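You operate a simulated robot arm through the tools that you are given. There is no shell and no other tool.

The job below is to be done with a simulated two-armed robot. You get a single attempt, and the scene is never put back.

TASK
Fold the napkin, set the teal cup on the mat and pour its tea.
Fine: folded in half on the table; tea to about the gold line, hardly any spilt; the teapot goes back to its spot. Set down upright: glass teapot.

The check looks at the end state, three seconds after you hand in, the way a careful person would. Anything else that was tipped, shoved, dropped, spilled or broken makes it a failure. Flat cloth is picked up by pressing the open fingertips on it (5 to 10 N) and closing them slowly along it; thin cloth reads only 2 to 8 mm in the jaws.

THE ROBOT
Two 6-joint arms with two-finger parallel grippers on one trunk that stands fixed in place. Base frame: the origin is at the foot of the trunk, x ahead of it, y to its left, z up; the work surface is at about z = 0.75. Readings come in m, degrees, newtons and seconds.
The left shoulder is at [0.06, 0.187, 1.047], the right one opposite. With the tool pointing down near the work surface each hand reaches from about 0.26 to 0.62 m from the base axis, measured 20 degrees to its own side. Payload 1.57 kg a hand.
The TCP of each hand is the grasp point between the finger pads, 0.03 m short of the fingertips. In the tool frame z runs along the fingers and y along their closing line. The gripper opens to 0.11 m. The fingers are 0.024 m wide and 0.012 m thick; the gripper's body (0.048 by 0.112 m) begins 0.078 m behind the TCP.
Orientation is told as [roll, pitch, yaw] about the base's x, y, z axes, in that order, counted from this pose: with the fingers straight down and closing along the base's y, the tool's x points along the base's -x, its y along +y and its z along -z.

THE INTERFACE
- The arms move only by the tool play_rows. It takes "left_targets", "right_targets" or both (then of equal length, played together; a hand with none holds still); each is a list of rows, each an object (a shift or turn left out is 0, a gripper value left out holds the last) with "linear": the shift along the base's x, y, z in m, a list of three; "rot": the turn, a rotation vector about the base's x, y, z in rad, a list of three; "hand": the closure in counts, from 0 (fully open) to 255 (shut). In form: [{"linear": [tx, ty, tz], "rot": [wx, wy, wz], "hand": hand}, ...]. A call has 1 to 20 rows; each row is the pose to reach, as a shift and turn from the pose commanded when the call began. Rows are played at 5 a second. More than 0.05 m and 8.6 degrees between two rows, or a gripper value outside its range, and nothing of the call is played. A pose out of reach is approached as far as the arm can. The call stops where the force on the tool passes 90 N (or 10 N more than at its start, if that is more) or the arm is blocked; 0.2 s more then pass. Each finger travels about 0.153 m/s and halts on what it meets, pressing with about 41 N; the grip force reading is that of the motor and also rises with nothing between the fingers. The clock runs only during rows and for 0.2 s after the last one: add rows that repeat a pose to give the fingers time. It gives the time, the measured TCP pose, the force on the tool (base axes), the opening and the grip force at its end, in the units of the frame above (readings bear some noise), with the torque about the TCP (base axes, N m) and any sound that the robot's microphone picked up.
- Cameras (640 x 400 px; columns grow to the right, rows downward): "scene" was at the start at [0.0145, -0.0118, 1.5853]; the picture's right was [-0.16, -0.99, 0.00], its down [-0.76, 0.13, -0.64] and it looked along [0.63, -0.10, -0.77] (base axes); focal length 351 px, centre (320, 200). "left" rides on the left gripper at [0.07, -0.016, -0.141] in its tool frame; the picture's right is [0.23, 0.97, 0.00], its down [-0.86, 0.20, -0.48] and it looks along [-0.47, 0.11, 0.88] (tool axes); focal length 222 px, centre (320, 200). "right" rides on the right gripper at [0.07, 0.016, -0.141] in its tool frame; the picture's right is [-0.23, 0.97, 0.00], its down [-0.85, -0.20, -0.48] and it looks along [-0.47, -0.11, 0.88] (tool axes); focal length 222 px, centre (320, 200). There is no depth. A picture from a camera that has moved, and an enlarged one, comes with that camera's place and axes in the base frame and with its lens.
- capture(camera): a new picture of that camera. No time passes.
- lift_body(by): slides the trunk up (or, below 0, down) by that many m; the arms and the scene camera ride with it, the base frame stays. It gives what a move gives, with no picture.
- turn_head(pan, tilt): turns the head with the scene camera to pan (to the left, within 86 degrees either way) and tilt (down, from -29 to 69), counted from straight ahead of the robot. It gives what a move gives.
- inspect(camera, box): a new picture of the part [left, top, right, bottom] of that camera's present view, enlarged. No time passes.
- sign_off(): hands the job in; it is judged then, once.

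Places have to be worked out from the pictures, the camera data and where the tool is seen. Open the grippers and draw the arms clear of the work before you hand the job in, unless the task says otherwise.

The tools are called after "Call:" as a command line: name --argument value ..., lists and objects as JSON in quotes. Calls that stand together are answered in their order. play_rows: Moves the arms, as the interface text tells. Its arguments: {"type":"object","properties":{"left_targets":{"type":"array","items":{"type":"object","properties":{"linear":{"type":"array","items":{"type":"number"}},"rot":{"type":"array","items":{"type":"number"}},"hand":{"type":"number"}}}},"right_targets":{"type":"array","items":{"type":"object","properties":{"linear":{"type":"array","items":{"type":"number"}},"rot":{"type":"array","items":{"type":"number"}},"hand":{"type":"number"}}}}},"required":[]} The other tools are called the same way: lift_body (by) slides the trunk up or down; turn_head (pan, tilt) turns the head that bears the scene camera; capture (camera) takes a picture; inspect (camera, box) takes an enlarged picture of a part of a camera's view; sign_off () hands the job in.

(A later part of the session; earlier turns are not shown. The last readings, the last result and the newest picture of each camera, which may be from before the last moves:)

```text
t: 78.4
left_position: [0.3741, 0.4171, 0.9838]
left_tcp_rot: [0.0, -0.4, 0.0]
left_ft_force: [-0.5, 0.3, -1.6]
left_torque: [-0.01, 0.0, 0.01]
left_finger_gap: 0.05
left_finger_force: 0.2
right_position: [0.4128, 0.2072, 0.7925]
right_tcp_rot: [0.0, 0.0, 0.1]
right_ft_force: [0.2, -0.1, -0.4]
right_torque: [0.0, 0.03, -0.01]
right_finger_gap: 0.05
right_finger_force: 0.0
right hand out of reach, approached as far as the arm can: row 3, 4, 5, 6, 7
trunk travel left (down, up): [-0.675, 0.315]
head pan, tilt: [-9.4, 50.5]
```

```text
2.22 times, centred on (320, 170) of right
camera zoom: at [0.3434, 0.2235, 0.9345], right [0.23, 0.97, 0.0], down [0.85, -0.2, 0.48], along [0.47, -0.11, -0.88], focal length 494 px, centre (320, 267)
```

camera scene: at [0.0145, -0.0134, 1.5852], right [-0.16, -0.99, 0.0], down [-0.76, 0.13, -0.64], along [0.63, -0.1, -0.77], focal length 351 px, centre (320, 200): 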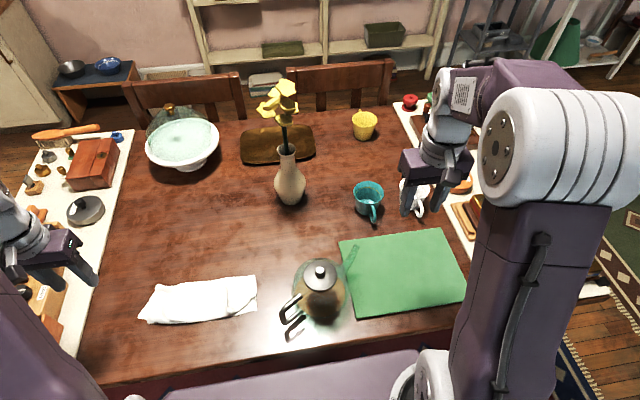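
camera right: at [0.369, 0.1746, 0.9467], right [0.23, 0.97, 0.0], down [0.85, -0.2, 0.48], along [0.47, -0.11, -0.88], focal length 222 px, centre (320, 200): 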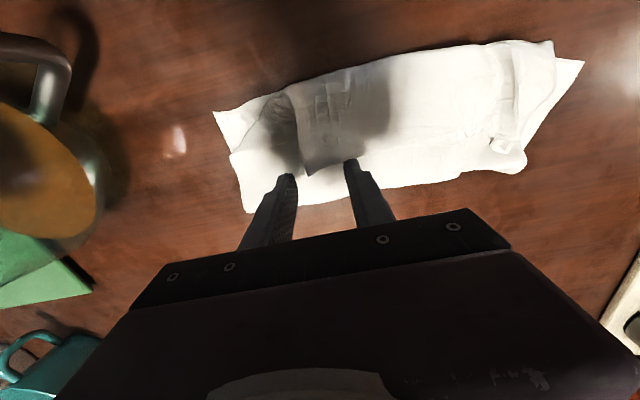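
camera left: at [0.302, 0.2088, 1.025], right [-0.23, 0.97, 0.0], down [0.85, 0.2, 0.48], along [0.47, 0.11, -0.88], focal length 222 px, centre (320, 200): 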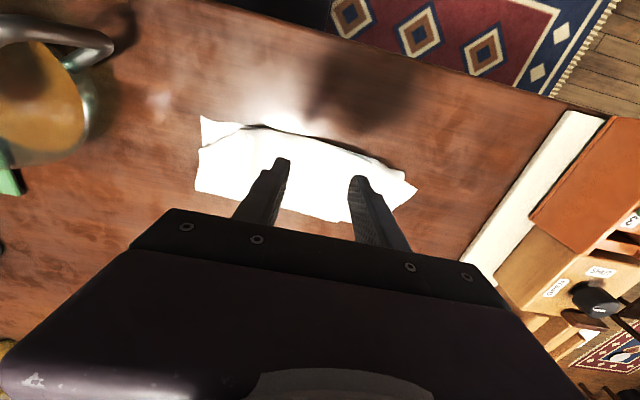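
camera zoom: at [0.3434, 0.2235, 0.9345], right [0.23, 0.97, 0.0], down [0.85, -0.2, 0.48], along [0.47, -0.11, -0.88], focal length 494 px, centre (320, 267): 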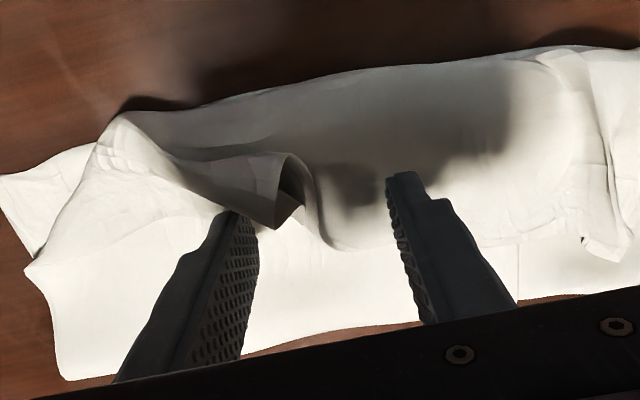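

The right arm is at its lateral limit here, and its finger has pushed the flap into a small standing tunnel right between the fingers, open at the far edge. That is easy to pinch, so I tilt the right hand a little to regain reach, lower, and close on it.

Call:
play_rows --right_targets '[{"linear": [0.002, 0.0, 0.0], "rot": [0, -0.1, 0]}, {"linear": [0.004, 0.0, 0.0], "rot": [0, -0.2, 0]}, {"linear": [0.006, 0.0, -0.002], "rot": [0, -0.28, 0]}, {"linear": [0.006, 0.0, -0.005], "rot": [0, -0.28, 0]}, {"linear": [0.006, 0.0, -0.005], "rot": [0, -0.28, 0]}]'

Call:
inspect --camera "right" --box '[200, 80, 440, 260]'

```text
t: 79.6
left_position: [0.3723, 0.4157, 0.9843]
left_tcp_rot: [0.0, -0.4, 0.0]
left_ft_force: [-0.5, 0.1, 0.4]
left_torque: [0.01, -0.03, 0.0]
left_finger_gap: 0.0503
left_finger_force: 0.1
right_position: [0.4198, 0.2064, 0.7868]
right_tcp_rot: [0.1, -16.1, 0.0]
right_ft_force: [0.2, 0.7, 0.4]
right_torque: [-0.01, 0.01, -0.02]
right_finger_gap: 0.0499
right_finger_force: 0.0
trunk travel left (down, up): [-0.675, 0.315]
head pan, tilt: [-9.4, 50.5]
```

```text
2.22 times, centred on (320, 170) of right
camera zoom: at [0.3131, 0.2237, 0.9043], right [0.22, 0.97, 0.06], down [0.69, -0.2, 0.7], along [0.69, -0.11, -0.71], focal length 494 px, centre (320, 267)
```

zoom: 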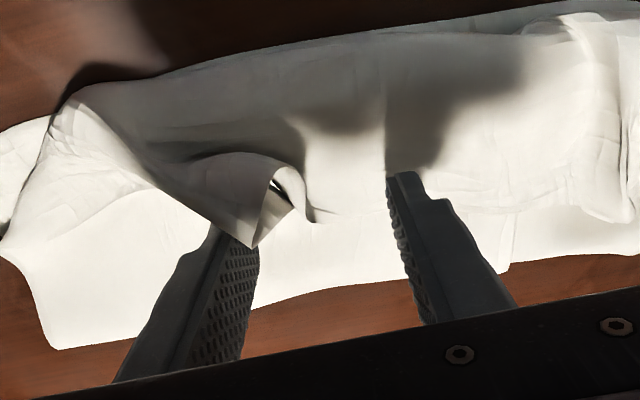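

The folded ear stands between the fingers. I lower 3 mm and close slowly on it.

Call:
play_rows --right_targets '[{"linear": [0, 0, -0.002], "hand": 139}, {"linear": [0, 0, -0.003], "hand": 145}, {"linear": [0, 0, -0.003], "hand": 151}, {"linear": [0, 0, -0.003], "hand": 157}, {"linear": [0, 0, -0.003], "hand": 163}, {"linear": [0, 0, -0.003], "hand": 169}, {"linear": [0, 0, -0.003], "hand": 175}, {"linear": [0, 0, -0.003], "hand": 181}, {"linear": [0, 0, -0.003], "hand": 187}]'

Call:
inspect --camera "right" --box '[200, 80, 440, 260]'

```text
t: 81.6
left_position: [0.3736, 0.4148, 0.9836]
left_tcp_rot: [0.0, -0.4, -0.1]
left_ft_force: [0.5, 0.0, -0.3]
left_torque: [0.0, -0.04, -0.02]
left_finger_gap: 0.0499
left_finger_force: 0.0
right_position: [0.4192, 0.2086, 0.7856]
right_tcp_rot: [-0.1, -15.9, 0.0]
right_ft_force: [0.2, 0.2, 1.1]
right_torque: [0.02, 0.01, -0.01]
right_finger_gap: 0.0292
right_finger_force: 0.2
trunk travel left (down, up): [-0.675, 0.315]
head pan, tilt: [-9.4, 50.5]
```

```text
2.22 times, centred on (320, 170) of right
camera zoom: at [0.3127, 0.2236, 0.9015], right [0.22, 0.97, 0.06], down [0.69, -0.2, 0.7], along [0.69, -0.11, -0.72], focal length 494 px, centre (320, 267)
```

zoom: 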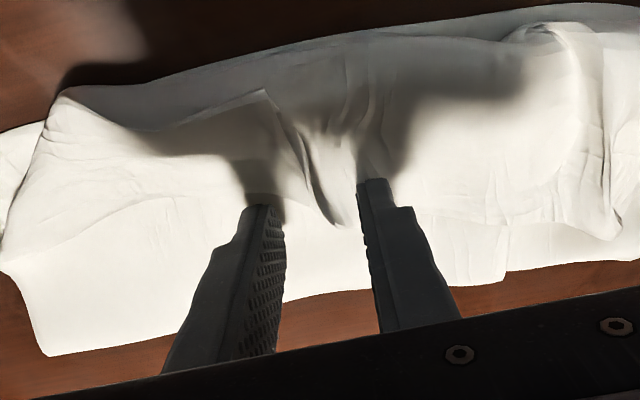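

A ridge is gathering between the fingers at only 1 N, so I lower a little and keep closing.

Call:
play_rows --right_targets '[{"linear": [0, 0, -0.0015], "hand": 190}, {"linear": [0, 0, -0.002], "hand": 195}, {"linear": [0, 0, -0.002], "hand": 200}, {"linear": [0, 0, -0.002], "hand": 205}, {"linear": [0, 0, -0.002], "hand": 210}, {"linear": [0, 0, -0.002], "hand": 215}, {"linear": [0, 0, -0.002], "hand": 220}]'

Call:
inspect --camera "right" --box '[200, 80, 440, 260]'

```text
t: 83.2
left_position: [0.3708, 0.4161, 0.9855]
left_tcp_rot: [0.0, -0.5, 0.1]
left_ft_force: [0.2, 0.6, 0.2]
left_torque: [0.03, -0.01, 0.01]
left_finger_gap: 0.0498
left_finger_force: 0.0
right_position: [0.4191, 0.2084, 0.7832]
right_tcp_rot: [0.1, -16.2, -0.1]
right_ft_force: [3.1, 0.0, 25.4]
right_torque: [0.25, -0.01, -0.05]
right_finger_gap: 0.0153
right_finger_force: 0.0
trunk travel left (down, up): [-0.675, 0.315]
head pan, tilt: [-9.4, 50.5]
```

```text
2.22 times, centred on (320, 170) of right
camera zoom: at [0.312, 0.2236, 0.9005], right [0.22, 0.97, 0.07], down [0.69, -0.2, 0.7], along [0.69, -0.11, -0.71], focal length 494 px, centre (320, 267)
```

zoom: 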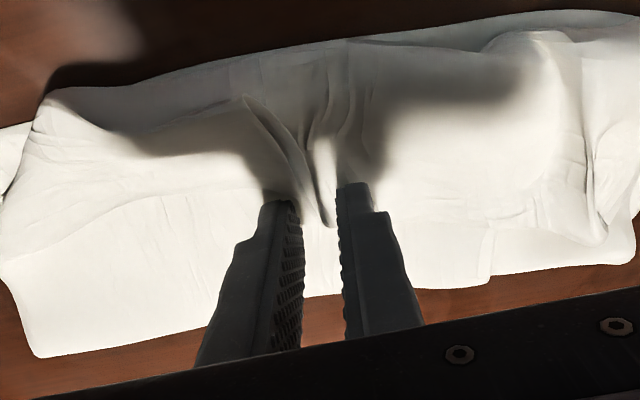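

The force jumped to 25 N, so I back off 1.5 mm. The ridge is between the fingers and I close fully.

Call:
play_rows --right_targets '[{"linear": [0, 0, 0.0015], "hand": 222}, {"linear": [0, 0, 0.0015], "hand": 228}, {"linear": [0, 0, 0.0015], "hand": 234}, {"linear": [0, 0, 0.0015], "hand": 240}, {"linear": [0, 0, 0.0015], "hand": 246}, {"linear": [0, 0, 0.0015], "hand": 252}, {"linear": [0, 0, 0.0015], "hand": 255}, {"linear": [0, 0, 0.0015], "hand": 255}, {"linear": [0, 0, 0.0015], "hand": 255}]'

Call:
inspect --camera "right" --box '[200, 80, 440, 260]'

```text
t: 85.2
left_position: [0.3715, 0.4165, 0.9836]
left_tcp_rot: [0.0, -0.3, 0.0]
left_ft_force: [0.2, -0.3, -0.3]
left_torque: [0.01, -0.01, -0.02]
left_finger_gap: 0.0501
left_finger_force: 0.1
right_position: [0.4187, 0.2077, 0.7849]
right_tcp_rot: [0.1, -16.1, 0.0]
right_ft_force: [-0.7, -0.2, 2.8]
right_torque: [0.01, 0.04, 0.04]
right_finger_gap: 0.0017
right_finger_force: 23.9
trunk travel left (down, up): [-0.675, 0.315]
head pan, tilt: [-9.4, 50.5]
```

```text
2.22 times, centred on (320, 170) of right
camera zoom: at [0.3132, 0.2235, 0.9012], right [0.22, 0.97, 0.06], down [0.69, -0.2, 0.7], along [0.69, -0.11, -0.72], focal length 494 px, centre (320, 267)
```

zoom: 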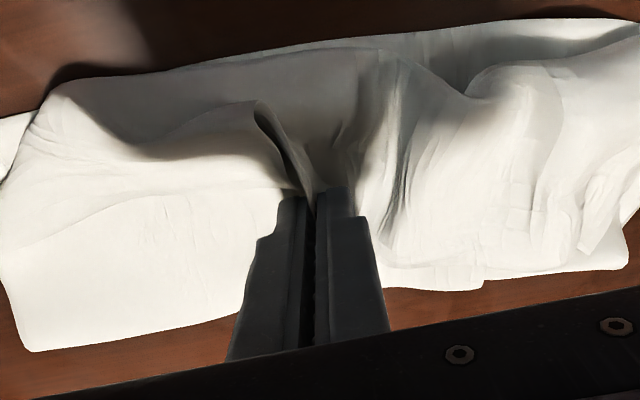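

The jaws read 1.7 mm at 24 N, so it holds the flap. I lift it gently and look at how the cloth hangs.

Call:
play_rows --right_targets '[{"linear": [0.0, 0.0, 0.012]}, {"linear": [0.004, -0.003, 0.025], "rot": [0, -0.05, 0]}, {"linear": [0.01, -0.006, 0.04], "rot": [0, -0.1, 0]}, {"linear": [0.016, -0.01, 0.055], "rot": [0, -0.15, 0]}, {"linear": [0.022, -0.015, 0.07], "rot": [0, -0.2, 0]}, {"linear": [0.022, -0.015, 0.07], "rot": [0, -0.2, 0]}]'

Call:
capture --camera "right"

Call:
capture --camera "left"

Call:
inspect --camera "scene" --box '[110, 200, 290, 340]'

```text
t: 86.6
left_position: [0.3728, 0.4158, 0.9846]
left_tcp_rot: [-0.1, -0.4, 0.0]
left_ft_force: [0.1, -0.4, -0.1]
left_torque: [-0.04, 0.02, 0.03]
left_finger_gap: 0.0502
left_finger_force: 0.0
right_position: [0.4418, 0.1935, 0.8539]
right_tcp_rot: [0.1, -27.5, -0.1]
right_ft_force: [-0.4, -0.2, 0.1]
right_torque: [0.02, -0.03, 0.01]
right_finger_gap: 0.0021
right_finger_force: 23.0
trunk travel left (down, up): [-0.675, 0.315]
head pan, tilt: [-9.4, 50.5]
```

```text
taken
camera right: at [0.3141, 0.2095, 0.9474], right [0.2, 0.97, 0.11], down [0.54, -0.2, 0.82], along [0.82, -0.11, -0.56], focal length 222 px, centre (320, 200)
```

right: 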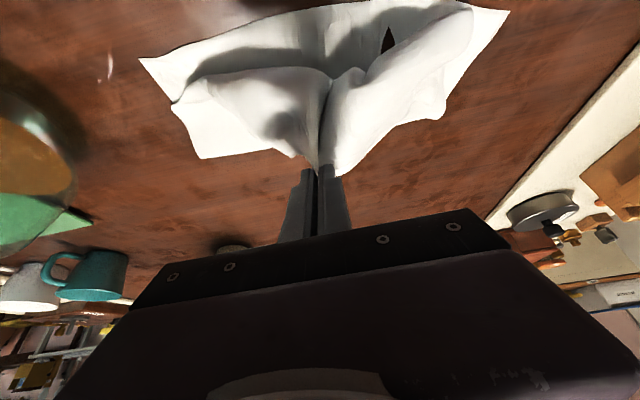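

```text
taken
camera left: at [0.302, 0.3992, 1.1261], right [-0.23, 0.97, 0.0], down [0.85, 0.2, 0.48], along [0.47, 0.11, -0.88], focal length 222 px, centre (320, 200)
```

left: 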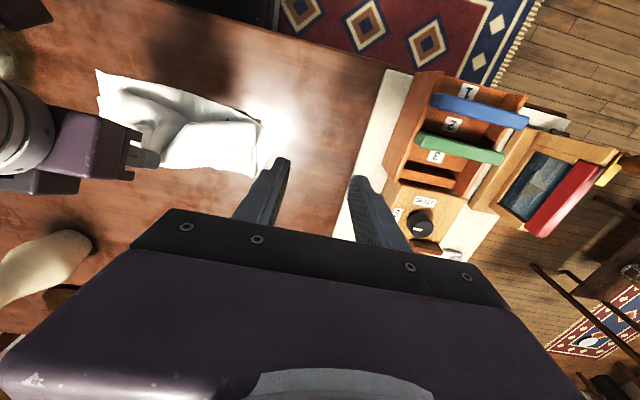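

```text
2.86 times, centred on (200, 270) of scene
camera zoom: at [0.0147, -0.0114, 1.5853], right [-0.16, -0.99, 0.0], down [-0.76, 0.13, -0.64], along [0.63, -0.1, -0.77], focal length 1002 px, centre (663, 0)
```

zoom: 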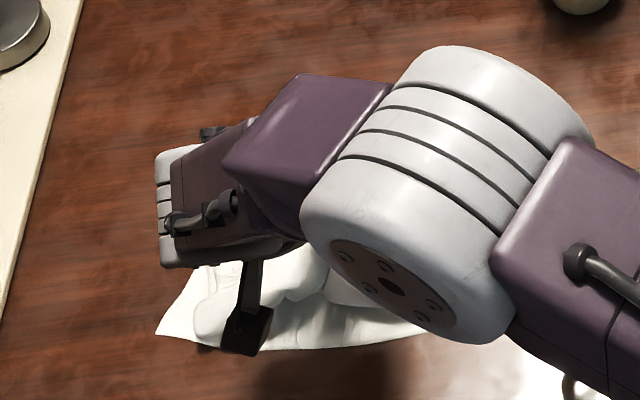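

The right hand holds the far edge with almost no flap beyond the pinch. I look from the left camera to find the far-left corner for the left hand.

Call:
inspect --camera "left" --box '[80, 50, 290, 190]'

Call:
inspect --camera "right" --box '[120, 0, 520, 190]'

```text
2.86 times, centred on (185, 120) of left
camera zoom: at [0.302, 0.3992, 1.1261], right [-0.23, 0.97, 0.0], down [0.85, 0.2, 0.48], along [0.47, 0.11, -0.88], focal length 635 px, centre (706, 429)
```

zoom: 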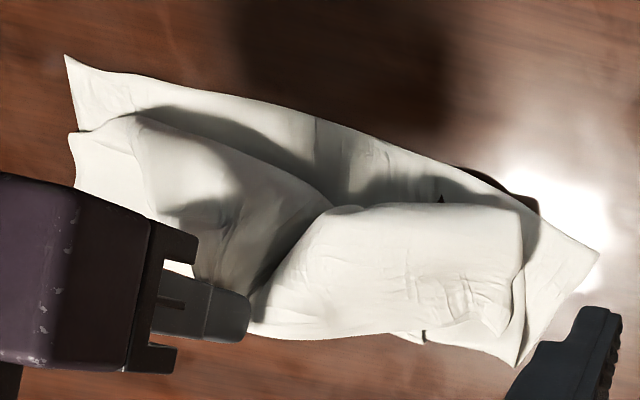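

```text
1.60 times, centred on (320, 95) of right
camera zoom: at [0.3141, 0.2095, 0.9474], right [0.2, 0.97, 0.11], down [0.54, -0.2, 0.82], along [0.82, -0.11, -0.56], focal length 355 px, centre (320, 368)
```

zoom: 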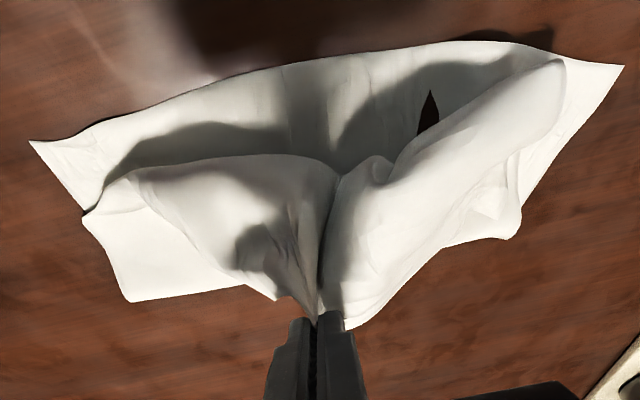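

I shift the right hand back toward its natural place (y≈0.16) to make room. Then I bring the left hand over the old ridge near the far-left corner, around (0.46, 0.30).

Call:
play_rows --right_targets '[{"linear": [0.005, -0.012, 0.0]}, {"linear": [0.01, -0.024, 0.0]}, {"linear": [0.015, -0.036, 0.0]}, {"linear": [0.015, -0.036, 0.0]}]'

Call:
play_rows --left_targets '[{"linear": [0.02, -0.025, -0.02], "hand": 139}, {"linear": [0.04, -0.05, -0.04]}, {"linear": [0.06, -0.075, -0.06]}, {"linear": [0.08, -0.1, -0.08]}, {"linear": [0.085, -0.112, -0.11]}, {"linear": [0.085, -0.112, -0.14]}, {"linear": [0.085, -0.112, -0.15]}, {"linear": [0.085, -0.112, -0.15]}]'

Call:
capture --camera "left"

Call:
inspect --camera "left" --box '[200, 80, 440, 260]'

```text
t: 87.6
left_position: [0.3734, 0.4164, 0.9849]
left_tcp_rot: [-0.1, -0.2, -0.1]
left_ft_force: [-0.6, -0.3, 0.0]
left_torque: [-0.03, 0.02, 0.02]
left_finger_gap: 0.0502
left_finger_force: 0.0
right_position: [0.4556, 0.1564, 0.8533]
right_tcp_rot: [0.0, -27.5, -0.1]
right_ft_force: [0.3, 0.9, 0.5]
right_torque: [-0.01, -0.01, 0.01]
right_finger_gap: 0.0019
right_finger_force: 23.5
trunk travel left (down, up): [-0.675, 0.315]
head pan, tilt: [-9.4, 50.5]
```

```text
t: 89.4
left_position: [0.4594, 0.304, 0.832]
left_tcp_rot: [0.0, -0.3, 0.0]
left_ft_force: [0.4, 0.8, -0.3]
left_torque: [0.02, 0.01, 0.02]
left_finger_gap: 0.0502
left_finger_force: 0.0
right_position: [0.4566, 0.1562, 0.8545]
right_tcp_rot: [0.0, -27.5, 0.1]
right_ft_force: [0.8, -0.5, -0.1]
right_torque: [0.04, 0.0, 0.02]
right_finger_gap: 0.0013
right_finger_force: 23.8
trunk travel left (down, up): [-0.675, 0.315]
head pan, tilt: [-9.4, 50.5]
```

```text
taken
camera left: at [0.388, 0.2863, 0.9741], right [-0.23, 0.97, 0.0], down [0.85, 0.2, 0.48], along [0.47, 0.11, -0.88], focal length 222 px, centre (320, 200)
```

left: 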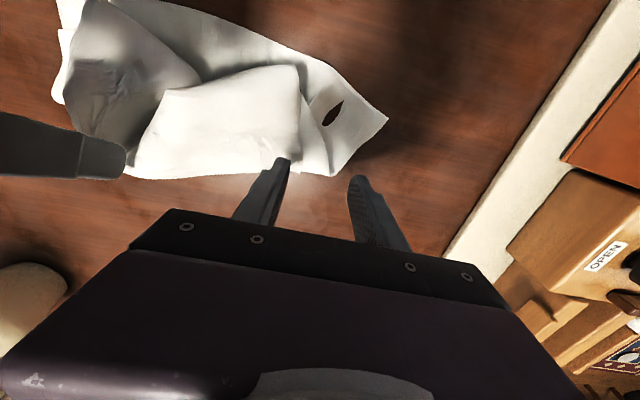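

```text
2.22 times, centred on (320, 170) of left
camera zoom: at [0.388, 0.2863, 0.9741], right [-0.23, 0.97, 0.0], down [0.85, 0.2, 0.48], along [0.47, 0.11, -0.88], focal length 494 px, centre (320, 267)
```

zoom: 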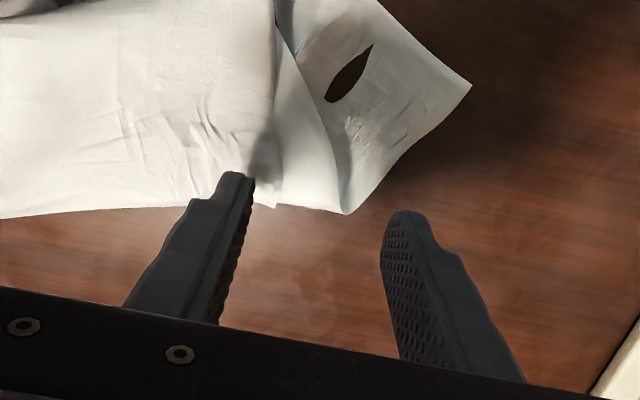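

The two grippers would collide if both grasped here. It's cleaner to unfold again with the right hand and redo the fold, this time gripping right at the far edge so there is no flap. I move the left hand aside and carry the far edge back out.

Call:
play_rows --left_targets '[{"linear": [0.0, 0.01, 0.04]}, {"linear": [-0.02, 0.04, 0.07]}, {"linear": [-0.04, 0.075, 0.09]}, {"linear": [-0.06, 0.11, 0.1]}, {"linear": [-0.06, 0.12, 0.1]}, {"linear": [-0.06, 0.12, 0.1]}, {"linear": [-0.06, 0.12, 0.1]}, {"linear": [-0.06, 0.12, 0.1]}]' --right_targets '[{"linear": [0.015, 0.0, 0.01], "rot": [0, -0.04, 0]}, {"linear": [0.035, 0.0, 0.015], "rot": [0, -0.08, 0]}, {"linear": [0.055, 0.0, 0.015], "rot": [0, -0.12, 0]}, {"linear": [0.075, 0.0, 0.01], "rot": [0, -0.16, 0]}, {"linear": [0.095, 0.0, 0.0], "rot": [0, -0.2, 0]}, {"linear": [0.115, 0.0, -0.012], "rot": [0, -0.24, 0]}, {"linear": [0.135, 0.0, -0.025], "rot": [0, -0.28, 0]}, {"linear": [0.15, 0.0, -0.038], "rot": [0, -0.32, 0]}]'

Call:
capture --camera "scene"

Call:
capture --camera "left"

Call:
capture --camera "right"

```text
t: 91.2
left_position: [0.3997, 0.4224, 0.9329]
left_tcp_rot: [0.0, -0.2, 0.0]
left_ft_force: [0.3, -0.4, -0.3]
left_torque: [-0.03, -0.01, 0.0]
left_finger_gap: 0.0502
left_finger_force: 0.0
right_position: [0.6058, 0.1565, 0.8165]
right_tcp_rot: [0.1, -45.9, -0.1]
right_ft_force: [1.0, 0.4, -0.7]
right_torque: [0.01, -0.01, 0.0]
right_finger_gap: 0.0018
right_finger_force: 23.9
trunk travel left (down, up): [-0.675, 0.315]
head pan, tilt: [-9.4, 50.5]
```

```text
taken
camera scene: at [0.0152, -0.0118, 1.5853], right [-0.16, -0.99, 0.0], down [-0.76, 0.13, -0.64], along [0.63, -0.1, -0.77], focal length 351 px, centre (320, 200)
```

scene: 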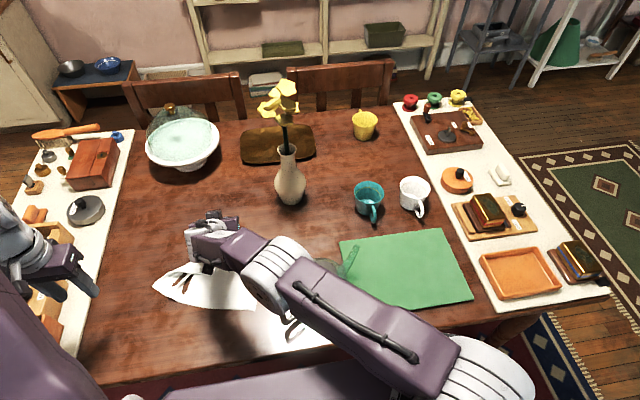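

```text
taken
camera left: at [0.3288, 0.4067, 1.0748], right [-0.23, 0.97, 0.0], down [0.85, 0.2, 0.48], along [0.47, 0.11, -0.88], focal length 222 px, centre (320, 200)
```

left: 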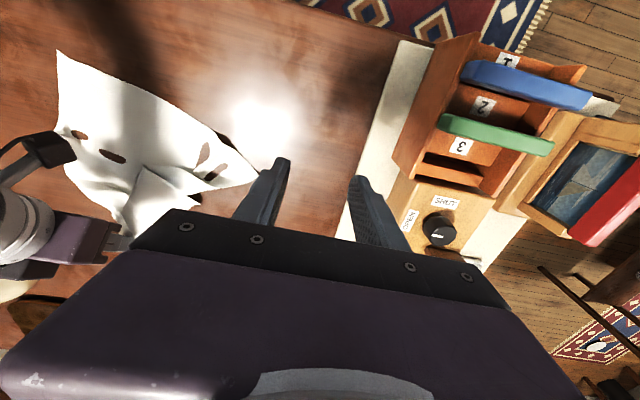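

```text
taken
camera right: at [0.4565, 0.1728, 0.8656], right [0.16, 0.97, 0.16], down [0.25, -0.2, 0.95], along [0.95, -0.11, -0.28], focal length 222 px, centre (320, 200)
```

right: 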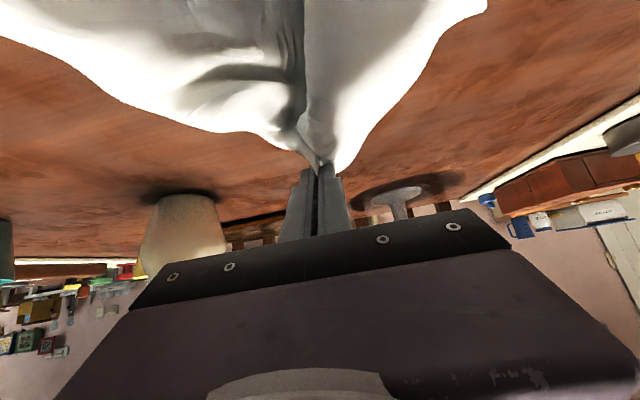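

The cloth is opening. I zoom on the left part to find where the far-left corner ended up.

Call:
inspect --camera "left" --box '[40, 40, 280, 220]'

Call:
inspect --camera "scene" --box '[130, 210, 270, 320]'

```text
2.22 times, centred on (160, 130) of left
camera zoom: at [0.3288, 0.4067, 1.0748], right [-0.23, 0.97, 0.0], down [0.85, 0.2, 0.48], along [0.47, 0.11, -0.88], focal length 494 px, centre (676, 356)
```

zoom: 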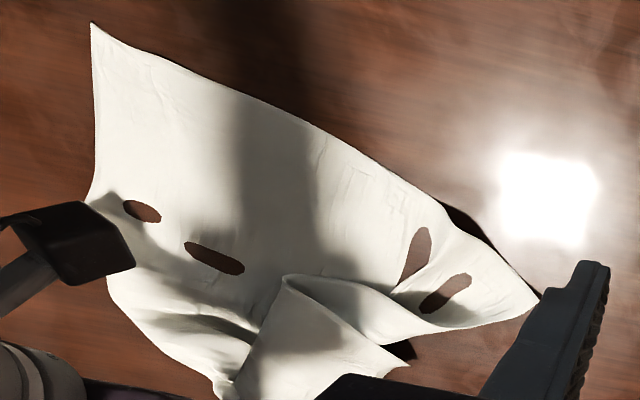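

```text
3.64 times, centred on (200, 265) of scene
camera zoom: at [0.0152, -0.0118, 1.5853], right [-0.16, -0.99, 0.0], down [-0.76, 0.13, -0.64], along [0.63, -0.1, -0.77], focal length 1276 px, centre (756, -36)
```

zoom: 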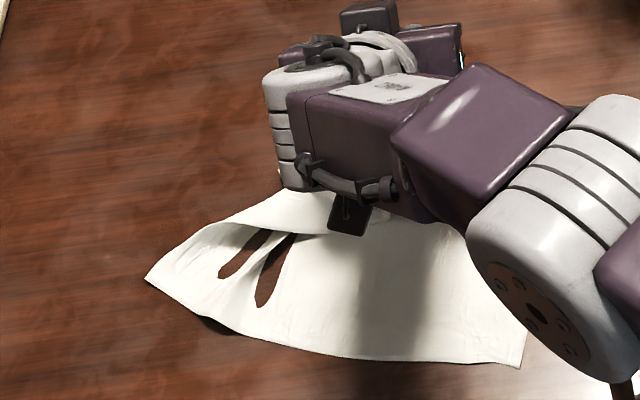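

The far-left corner is folded over, near (0.50, 0.18), beneath the right hand's camera. I lay the right-hand grip down on the table, release it, and withdraw the right arm so the left hand can straighten the left side.

Call:
play_rows --right_targets '[{"linear": [0.005, -0.003, -0.012]}, {"linear": [0.008, -0.005, -0.024]}, {"linear": [0.01, -0.006, -0.03]}, {"linear": [0.01, -0.006, -0.03], "hand": 235}, {"linear": [0.01, -0.006, -0.03], "hand": 215}, {"linear": [0.01, -0.006, -0.03], "hand": 190}, {"linear": [0.01, -0.006, -0.03], "hand": 165}, {"linear": [0.01, -0.006, -0.02], "hand": 165}, {"linear": [0.0, -0.006, 0.02], "hand": 165}, {"linear": [-0.02, -0.006, 0.06], "rot": [0, 0.1, 0]}, {"linear": [-0.05, -0.01, 0.09], "rot": [0, 0.22, 0]}, {"linear": [-0.08, -0.02, 0.12], "rot": [0, 0.34, 0]}, {"linear": [-0.11, -0.035, 0.15], "rot": [0, 0.46, 0]}, {"linear": [-0.14, -0.05, 0.18], "rot": [0, 0.58, 0]}, {"linear": [-0.17, -0.08, 0.2], "rot": [0, 0.7, 0]}, {"linear": [-0.19, -0.12, 0.22], "rot": [0, 0.8, 0]}]'

Call:
play_rows --right_targets '[{"linear": [0, -0.045, 0.01]}, {"linear": [0, -0.09, 0.02]}, {"linear": [0, -0.135, 0.02]}, {"linear": [0, -0.18, 0.02]}, {"linear": [0, -0.225, 0.02]}, {"linear": [0, -0.27, 0.02]}, {"linear": [0, -0.31, 0.02]}]'

Call:
inspect --camera "scene" --box '[110, 190, 290, 330]'

Call:
capture --camera "scene"

```text
t: 94.6
left_position: [0.3996, 0.4222, 0.9345]
left_tcp_rot: [0.1, -0.3, 0.0]
left_ft_force: [0.7, -1.0, 0.1]
left_torque: [0.01, -0.01, 0.04]
left_finger_gap: 0.0498
left_finger_force: 0.0
right_position: [0.467, 0.0662, 1.1259]
right_tcp_rot: [-1.3, 1.7, 0.0]
right_ft_force: [0.2, -0.8, 0.1]
right_torque: [0.03, 0.0, 0.02]
right_finger_gap: 0.0388
right_finger_force: 0.1
right hand out of reach, approached as far as the arm can: row 3, 4, 5, 6, 7, 9, 10, 11, 12, 13, 14, 15, 16
trunk travel left (down, up): [-0.675, 0.315]
head pan, tilt: [-9.4, 50.5]
```

```text
t: 96.2
left_position: [0.3992, 0.4232, 0.9343]
left_tcp_rot: [0.1, -0.3, -0.1]
left_ft_force: [0.9, -1.4, 0.6]
left_torque: [0.02, 0.04, 0.01]
left_finger_gap: 0.05
left_finger_force: 0.0
right_position: [0.5392, -0.245, 1.143]
right_tcp_rot: [0.1, -0.1, 0.0]
right_ft_force: [0.1, 0.0, -0.7]
right_torque: [0.0, 0.01, 0.0]
right_finger_gap: 0.0389
right_finger_force: 0.0
right hand out of reach, approached as far as the arm can: row 1, 2, 3, 4, 5, 6, 7
trunk travel left (down, up): [-0.675, 0.315]
head pan, tilt: [-9.4, 50.5]
```

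```text
2.86 times, centred on (200, 260) of scene
camera zoom: at [0.0144, -0.0137, 1.5852], right [-0.16, -0.99, 0.0], down [-0.76, 0.13, -0.64], along [0.63, -0.1, -0.77], focal length 1002 px, centre (663, 29)
```

zoom: 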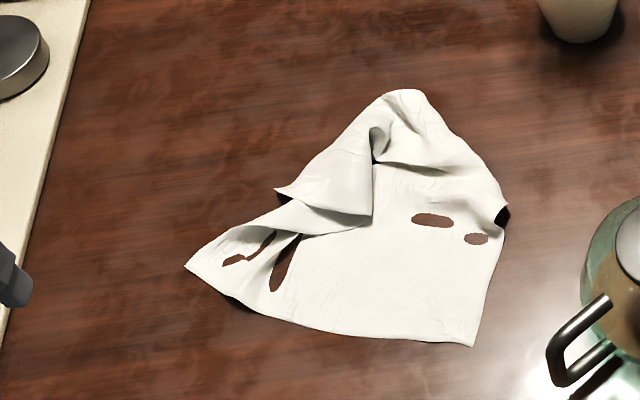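

```text
taken
camera scene: at [0.0144, -0.0137, 1.5852], right [-0.16, -0.99, 0.0], down [-0.76, 0.13, -0.64], along [0.63, -0.1, -0.77], focal length 351 px, centre (320, 200)
```

scene: 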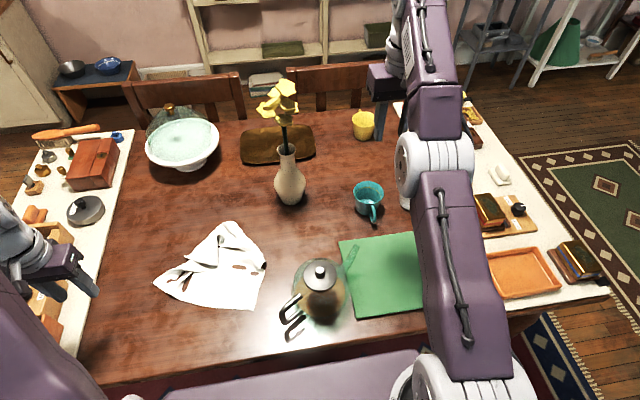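

The right arm ended in an odd stretched pose, reported as out of reach, but nothing seems to have been touched. I bring it back to a known good pose near (0.42, −0.28, 1.07).

Call:
play_rows --right_targets '[{"linear": [-0.03, -0.01, 0.0]}, {"linear": [-0.06, -0.02, -0.02]}, {"linear": [-0.09, -0.03, -0.05]}, {"linear": [-0.12, -0.035, -0.07]}, {"linear": [-0.12, -0.035, -0.07]}]'

Call:
capture --camera "scene"

Call:
capture --camera "right"

```text
t: 97.4
left_position: [0.3999, 0.4241, 0.932]
left_tcp_rot: [0.0, -0.4, 0.0]
left_ft_force: [-0.1, 0.5, 0.8]
left_torque: [-0.04, -0.02, 0.03]
left_finger_gap: 0.0501
left_finger_force: 0.0
right_position: [0.5373, -0.2574, 1.143]
right_tcp_rot: [-0.1, -0.1, 0.0]
right_ft_force: [-0.1, -0.2, 1.0]
right_torque: [0.01, -0.01, 0.01]
right_finger_gap: 0.039
right_finger_force: 0.0
right hand out of reach, approached as far as the arm can: row 1, 2, 3, 4, 5
trunk travel left (down, up): [-0.675, 0.315]
head pan, tilt: [-9.4, 50.5]
```

```text
taken
camera scene: at [0.0146, -0.0115, 1.5853], right [-0.16, -0.99, 0.0], down [-0.76, 0.13, -0.64], along [0.63, -0.1, -0.77], focal length 351 px, centre (320, 200)
```

scene: 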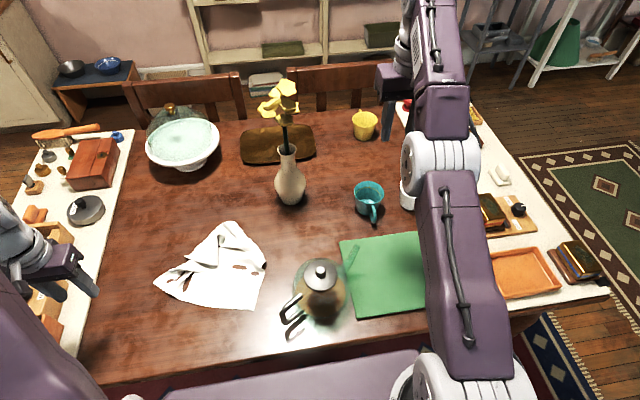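

```text
taken
camera right: at [0.4674, -0.2415, 1.2847], right [0.23, 0.97, 0.0], down [0.86, -0.2, 0.48], along [0.47, -0.11, -0.88], focal length 222 px, centre (320, 200)
```

right: 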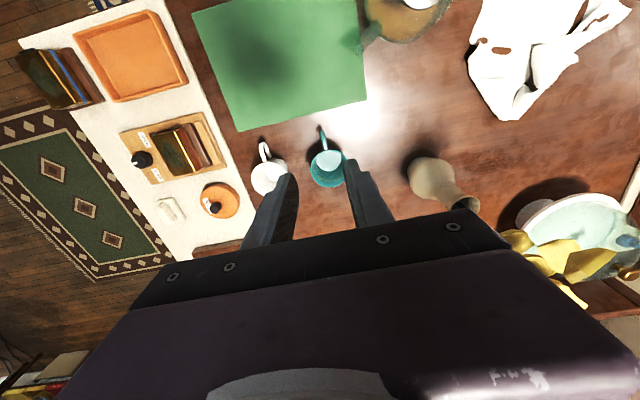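

The right arm seems stuck fully straight, at a singular pose. Commanding it straight down should bend the elbow and free it; there is plenty of clearance above the cups.

Call:
play_rows --right_targets '[{"linear": [0.0, 0.0, -0.03]}, {"linear": [0.0, 0.0, -0.06]}, {"linear": [0.0, 0.0, -0.09]}, {"linear": [0.0, 0.0, -0.12]}, {"linear": [0.0, 0.0, -0.12]}]'

Call:
capture --camera "scene"

```text
t: 98.6
left_position: [0.3992, 0.4251, 0.9336]
left_tcp_rot: [0.0, -0.3, -0.1]
left_ft_force: [0.0, 0.0, -0.5]
left_torque: [0.02, 0.01, 0.0]
left_finger_gap: 0.0498
left_finger_force: 0.0
right_position: [0.5366, -0.2575, 1.1432]
right_tcp_rot: [-0.1, 0.1, 0.1]
right_ft_force: [0.7, -0.5, -0.4]
right_torque: [0.03, 0.01, 0.02]
right_finger_gap: 0.0392
right_finger_force: 0.0
right hand out of reach, approached as far as the arm can: row 1, 2, 3, 4, 5
trunk travel left (down, up): [-0.675, 0.315]
head pan, tilt: [-9.4, 50.5]
```

```text
taken
camera scene: at [0.0146, -0.0117, 1.5853], right [-0.16, -0.99, 0.0], down [-0.76, 0.13, -0.64], along [0.63, -0.1, -0.77], focal length 351 px, centre (320, 200)
```

scene: 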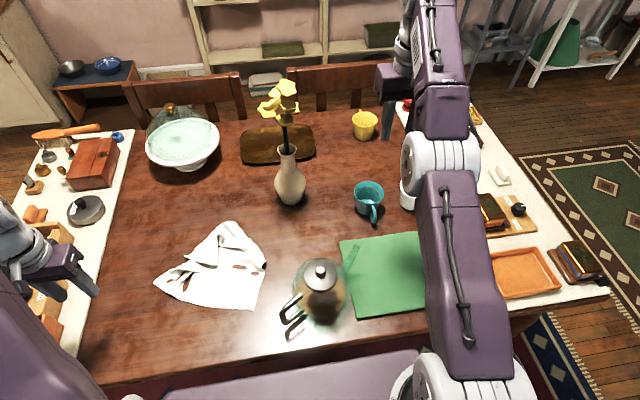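

It didn't move at all, so the elbow seems caught just past straight. I try a target outward and downward along the reach sphere, well above the cups, to bring the elbow back through.

Call:
play_rows --right_targets '[{"linear": [0.02, 0.0, -0.03]}, {"linear": [0.04, 0.0, -0.06]}, {"linear": [0.055, 0.0, -0.095]}, {"linear": [0.065, 0.0, -0.13]}, {"linear": [0.065, 0.0, -0.13]}]'

```text
t: 99.8
left_position: [0.3988, 0.4244, 0.9337]
left_tcp_rot: [0.0, -0.3, -0.1]
left_ft_force: [-0.6, 0.6, 0.4]
left_torque: [0.0, 0.0, 0.02]
left_finger_gap: 0.0501
left_finger_force: 0.1
right_position: [0.5859, -0.2563, 1.0069]
right_tcp_rot: [0.1, -0.1, -0.1]
right_ft_force: [-0.4, -0.1, 0.2]
right_torque: [0.0, 0.01, 0.0]
right_finger_gap: 0.0388
right_finger_force: 0.1
right hand out of reach, approached as far as the arm can: row 1, 2, 3, 4, 5
trunk travel left (down, up): [-0.675, 0.315]
head pan, tilt: [-9.4, 50.5]
```

It moved. Now I try pulling inward and down to bend the elbow the right way.

Call:
play_rows --right_targets '[{"linear": [-0.01, 0.0, -0.03]}, {"linear": [-0.03, 0.0, -0.045]}, {"linear": [-0.06, 0.0, -0.05]}, {"linear": [-0.09, 0.0, -0.05]}, {"linear": [-0.12, 0.0, -0.04]}, {"linear": [-0.12, 0.0, -0.04]}]'

Call:
capture --camera "scene"

```text
t: 101.2
left_position: [0.401, 0.4236, 0.9332]
left_tcp_rot: [0.1, -0.1, 0.0]
left_ft_force: [0.7, 0.0, 0.4]
left_torque: [-0.03, 0.03, 0.01]
left_finger_gap: 0.0499
left_finger_force: 0.0
right_position: [0.4675, -0.2562, 0.9674]
right_tcp_rot: [0.0, 0.0, -0.1]
right_ft_force: [0.1, -0.2, 0.3]
right_torque: [0.0, -0.01, 0.0]
right_finger_gap: 0.0386
right_finger_force: 0.0
trunk travel left (down, up): [-0.675, 0.315]
head pan, tilt: [-9.4, 50.5]
```

```text
taken
camera scene: at [0.0154, -0.0118, 1.5852], right [-0.16, -0.99, 0.0], down [-0.76, 0.13, -0.64], along [0.63, -0.1, -0.77], focal length 351 px, centre (320, 200)
```

scene: 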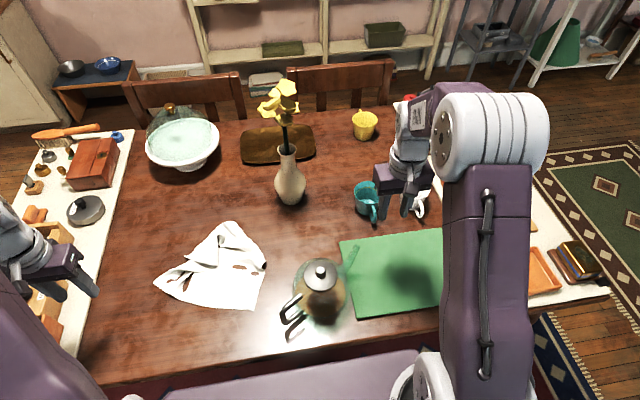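

The right arm is free again; I'll avoid out-of-reach targets from now on. I park it, and bring the left hand over the crumpled napkin to look at the folded-over far-left corner.

Call:
play_rows --left_targets '[{"linear": [0.02, -0.035, 0.02]}, {"linear": [0.04, -0.07, 0.04]}, {"linear": [0.06, -0.105, 0.05]}, {"linear": [0.08, -0.14, 0.05]}, {"linear": [0.1, -0.175, 0.05]}, {"linear": [0.105, -0.205, 0.05]}, {"linear": [0.105, -0.205, 0.05]}]' --right_targets '[{"linear": [-0.01, -0.005, 0.02]}, {"linear": [-0.02, -0.01, 0.04]}, {"linear": [-0.03, -0.015, 0.06]}, {"linear": [-0.04, -0.02, 0.08]}, {"linear": [-0.05, -0.025, 0.1]}, {"linear": [-0.05, -0.025, 0.11]}, {"linear": [-0.05, -0.025, 0.11]}]'

Call:
capture --camera "left"

Call:
inspect --camera "left" --box '[160, 30, 440, 210]'

Call:
inspect --camera "scene" --box '[130, 210, 290, 330]'

```text
t: 102.8
left_position: [0.506, 0.2178, 0.9817]
left_tcp_rot: [0.0, -0.3, 0.0]
left_ft_force: [0.1, -0.5, -0.1]
left_torque: [-0.02, -0.02, 0.01]
left_finger_gap: 0.0497
left_finger_force: 0.0
right_position: [0.4162, -0.2809, 1.08]
right_tcp_rot: [0.0, 0.1, 0.1]
right_ft_force: [0.1, 0.3, -0.3]
right_torque: [-0.04, 0.0, 0.0]
right_finger_gap: 0.0388
right_finger_force: 0.0
trunk travel left (down, up): [-0.675, 0.315]
head pan, tilt: [-9.4, 50.5]
```

```text
taken
camera left: at [0.4347, 0.2019, 1.1236], right [-0.23, 0.97, 0.0], down [0.85, 0.2, 0.48], along [0.47, 0.11, -0.88], focal length 222 px, centre (320, 200)
```

left: 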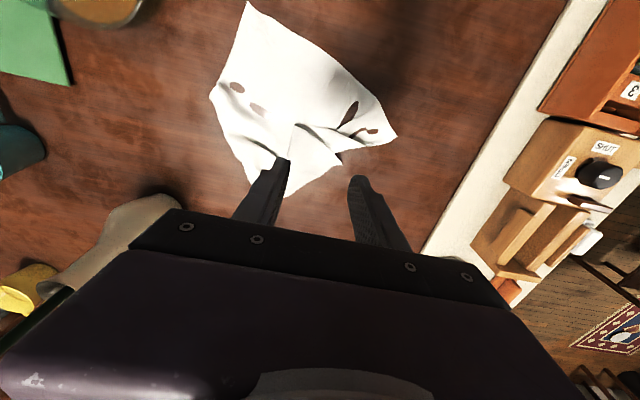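

```text
2.22 times, centred on (300, 120) of left
camera zoom: at [0.4347, 0.2019, 1.1236], right [-0.23, 0.97, 0.0], down [0.85, 0.2, 0.48], along [0.47, 0.11, -0.88], focal length 494 px, centre (364, 378)
```

zoom: 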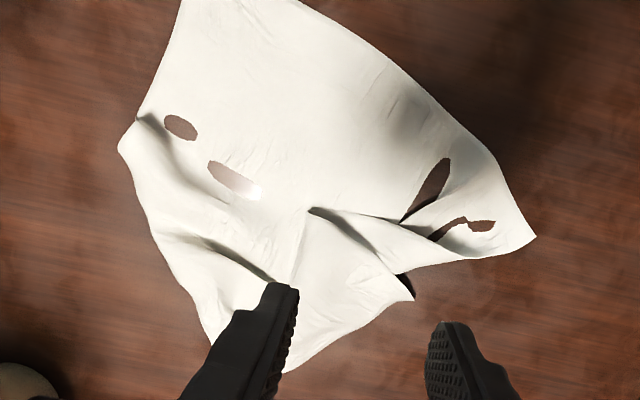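

```text
3.33 times, centred on (210, 270) of scene
camera zoom: at [0.0145, -0.0112, 1.5853], right [-0.16, -0.99, 0.0], down [-0.76, 0.13, -0.64], along [0.63, -0.1, -0.77], focal length 1170 px, centre (687, -33)
```

zoom: 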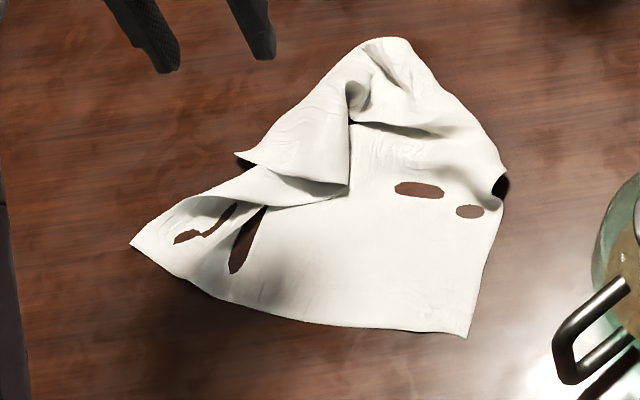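

The far-left corner lies on top at about (0.505, 0.18). I yaw the left gripper to straddle that corner, narrow it to 30 mm and descend over it.

Call:
play_rows --left_targets '[{"linear": [0.01, -0.006, -0.04], "rot": [0, 0, 0.1], "hand": 185}, {"linear": [0.02, -0.012, -0.08], "rot": [0, 0, 0.2], "hand": 185}, {"linear": [0.03, -0.018, -0.12], "rot": [0, 0, 0.3], "hand": 185}, {"linear": [0.031, -0.022, -0.15], "rot": [0, 0, 0.4], "hand": 185}, {"linear": [0.031, -0.024, -0.175], "rot": [0, 0, 0.42], "hand": 185}, {"linear": [0.031, -0.024, -0.175], "rot": [0, 0, 0.42], "hand": 185}]'

Call:
inspect --camera "left" --box '[200, 60, 440, 240]'

```text
t: 104.2
left_position: [0.533, 0.1959, 0.8071]
left_tcp_rot: [0.0, -0.3, 24.1]
left_ft_force: [0.2, 0.0, -0.3]
left_torque: [-0.02, -0.02, 0.02]
left_finger_gap: 0.0303
left_finger_force: 0.0
right_position: [0.4162, -0.2808, 1.0797]
right_tcp_rot: [0.0, 0.1, 0.0]
right_ft_force: [-1.0, -0.6, 0.2]
right_torque: [0.0, -0.01, 0.01]
right_finger_gap: 0.0387
right_finger_force: 0.0
trunk travel left (down, up): [-0.675, 0.315]
head pan, tilt: [-9.4, 50.5]
```

```text
2.22 times, centred on (320, 150) of left
camera zoom: at [0.4748, 0.1506, 0.9494], right [-0.6, 0.8, 0.0], down [0.7, 0.53, 0.48], along [0.39, 0.29, -0.88], focal length 494 px, centre (320, 311)
```

zoom: 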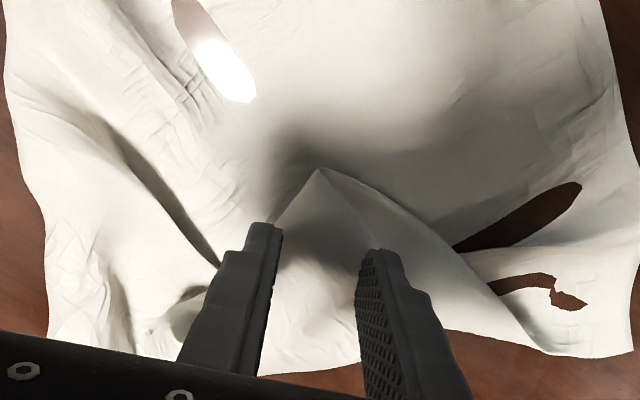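

The corner is nicely between the fingers; I nudge 9 mm left and descend to contact.

Call:
play_rows --left_targets '[{"linear": [0.0, 0.009, -0.006]}, {"linear": [0.0, 0.009, -0.014]}, {"linear": [0.0, 0.009, -0.02]}, {"linear": [0.0, 0.009, -0.02]}]'

Call:
inspect --camera "left" --box '[200, 60, 440, 240]'

```text
t: 105.2
left_position: [0.5347, 0.2041, 0.7883]
left_tcp_rot: [0.0, -0.2, 24.0]
left_ft_force: [-1.0, -0.6, 0.3]
left_torque: [0.01, -0.06, 0.01]
left_finger_gap: 0.0303
left_finger_force: 0.1
right_position: [0.4174, -0.2801, 1.0817]
right_tcp_rot: [0.0, 0.0, 0.0]
right_ft_force: [1.1, -0.3, 0.0]
right_torque: [-0.01, 0.02, 0.0]
right_finger_gap: 0.0389
right_finger_force: 0.1
trunk travel left (down, up): [-0.675, 0.315]
head pan, tilt: [-9.4, 50.5]
```

```text
2.22 times, centred on (320, 150) of left
camera zoom: at [0.4762, 0.1592, 0.9296], right [-0.6, 0.8, 0.0], down [0.7, 0.53, 0.48], along [0.39, 0.29, -0.88], focal length 494 px, centre (320, 311)
```

zoom: 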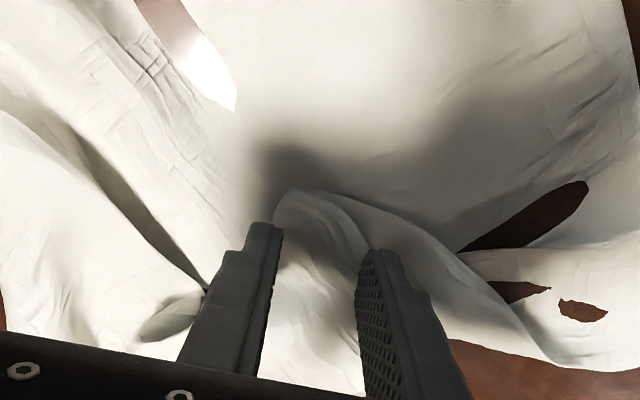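

The corner flap bulges up between the fingers, so I lower slightly and close on it.

Call:
play_rows --left_targets '[{"linear": [0, 0, -0.002], "hand": 190}, {"linear": [0, 0, -0.003], "hand": 196}, {"linear": [0, 0, -0.003], "hand": 202}, {"linear": [0, 0, -0.003], "hand": 208}, {"linear": [0, 0, -0.003], "hand": 214}, {"linear": [0, 0, -0.003], "hand": 220}, {"linear": [0, 0, -0.003], "hand": 226}, {"linear": [0, 0, -0.003], "hand": 232}, {"linear": [0, 0, -0.003], "hand": 238}, {"linear": [0, 0, -0.003], "hand": 244}, {"linear": [0, 0, -0.003], "hand": 250}, {"linear": [0, 0, -0.003], "hand": 255}, {"linear": [0, 0, -0.003], "hand": 255}]'

Call:
inspect --camera "left" --box '[200, 60, 440, 240]'

```text
t: 108.0
left_position: [0.5333, 0.2033, 0.7851]
left_tcp_rot: [0.0, -0.3, 24.0]
left_ft_force: [0.2, -0.1, 0.3]
left_torque: [0.0, -0.02, 0.01]
left_finger_gap: 0.0
left_finger_force: 21.4
right_position: [0.4155, -0.2801, 1.0805]
right_tcp_rot: [0.0, 0.1, 0.0]
right_ft_force: [1.0, -0.3, 0.3]
right_torque: [-0.04, -0.04, -0.01]
right_finger_gap: 0.0389
right_finger_force: 0.1
trunk travel left (down, up): [-0.675, 0.315]
head pan, tilt: [-9.4, 50.5]
```

```text
2.22 times, centred on (320, 150) of left
camera zoom: at [0.4755, 0.1588, 0.9267], right [-0.6, 0.8, 0.0], down [0.7, 0.53, 0.48], along [0.39, 0.29, -0.88], focal length 494 px, centre (320, 311)
```

zoom: 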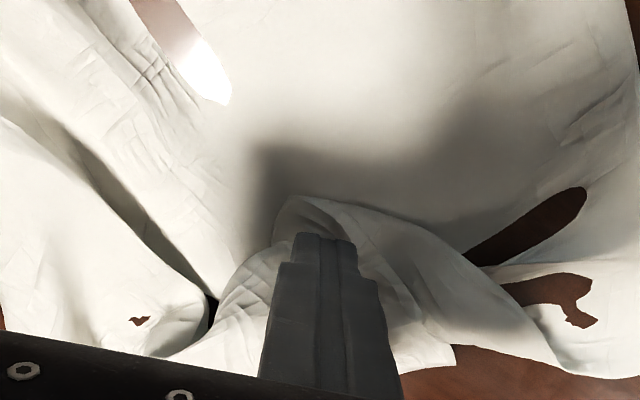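

Missed: the fingers closed above the cloth. I reopen, press down to a real contact of about 6 N, then close.

Call:
play_rows --left_targets '[{"linear": [0, 0, 0.008], "hand": 255}, {"linear": [0.003, 0.002, 0.008], "hand": 200}, {"linear": [0.003, 0.002, 0.008], "hand": 160}, {"linear": [0.003, 0.002, 0.003], "hand": 160}, {"linear": [0.003, 0.002, 0.0], "hand": 160}, {"linear": [0.003, 0.002, -0.002], "hand": 160}, {"linear": [0.003, 0.002, -0.003], "hand": 160}]'

Call:
inspect --camera "left" --box '[200, 60, 440, 240]'

```text
t: 109.6
left_position: [0.5365, 0.2061, 0.7825]
left_tcp_rot: [0.0, -0.3, 24.0]
left_ft_force: [-1.4, 0.5, 7.2]
left_torque: [0.11, -0.01, 0.01]
left_finger_gap: 0.041
left_finger_force: 0.0
right_position: [0.4162, -0.2794, 1.0803]
right_tcp_rot: [0.0, 0.0, 0.0]
right_ft_force: [-0.1, -1.1, -0.4]
right_torque: [-0.01, -0.01, 0.0]
right_finger_gap: 0.0385
right_finger_force: 0.0
trunk travel left (down, up): [-0.675, 0.315]
head pan, tilt: [-9.4, 50.5]
```

```text
2.22 times, centred on (320, 150) of left
camera zoom: at [0.4784, 0.161, 0.9245], right [-0.6, 0.8, 0.0], down [0.7, 0.53, 0.48], along [0.39, 0.29, -0.87], focal length 494 px, centre (320, 311)
```

zoom: 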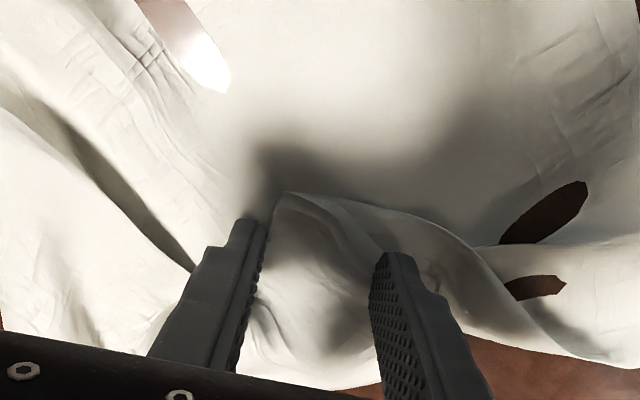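

Contact is 7.2 N with the corner bulging between the fingers. I close slowly.

Call:
play_rows --left_targets '[{"hand": 165}, {"hand": 170}, {"hand": 175}, {"hand": 180}, {"hand": 185}, {"hand": 190}, {"hand": 195}, {"hand": 200}, {"hand": 205}, {"hand": 210}, {"hand": 215}, {"hand": 220}, {"hand": 226}, {"hand": 232}, {"hand": 238}, {"hand": 244}, {"hand": 250}, {"hand": 255}, {"hand": 255}, {"hand": 255}]'

Call:
inspect --camera "left" --box '[200, 60, 440, 240]'

```text
t: 113.8
left_position: [0.5369, 0.2057, 0.7827]
left_tcp_rot: [-0.1, -0.4, 24.0]
left_ft_force: [0.1, 0.4, 8.4]
left_torque: [-0.01, 0.02, 0.0]
left_finger_gap: 0.0
left_finger_force: 20.7
right_position: [0.4167, -0.2816, 1.0803]
right_tcp_rot: [0.1, 0.0, -0.1]
right_ft_force: [0.4, 0.0, 0.3]
right_torque: [0.01, 0.02, -0.02]
right_finger_gap: 0.0386
right_finger_force: 0.0
trunk travel left (down, up): [-0.675, 0.315]
head pan, tilt: [-9.4, 50.5]
```

```text
2.22 times, centred on (320, 150) of left
camera zoom: at [0.4779, 0.1607, 0.9242], right [-0.6, 0.8, 0.0], down [0.7, 0.53, 0.48], along [0.39, 0.29, -0.88], focal length 494 px, centre (320, 311)
```

zoom: 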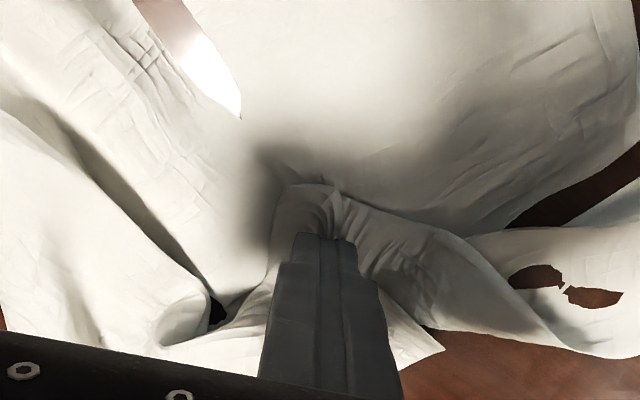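

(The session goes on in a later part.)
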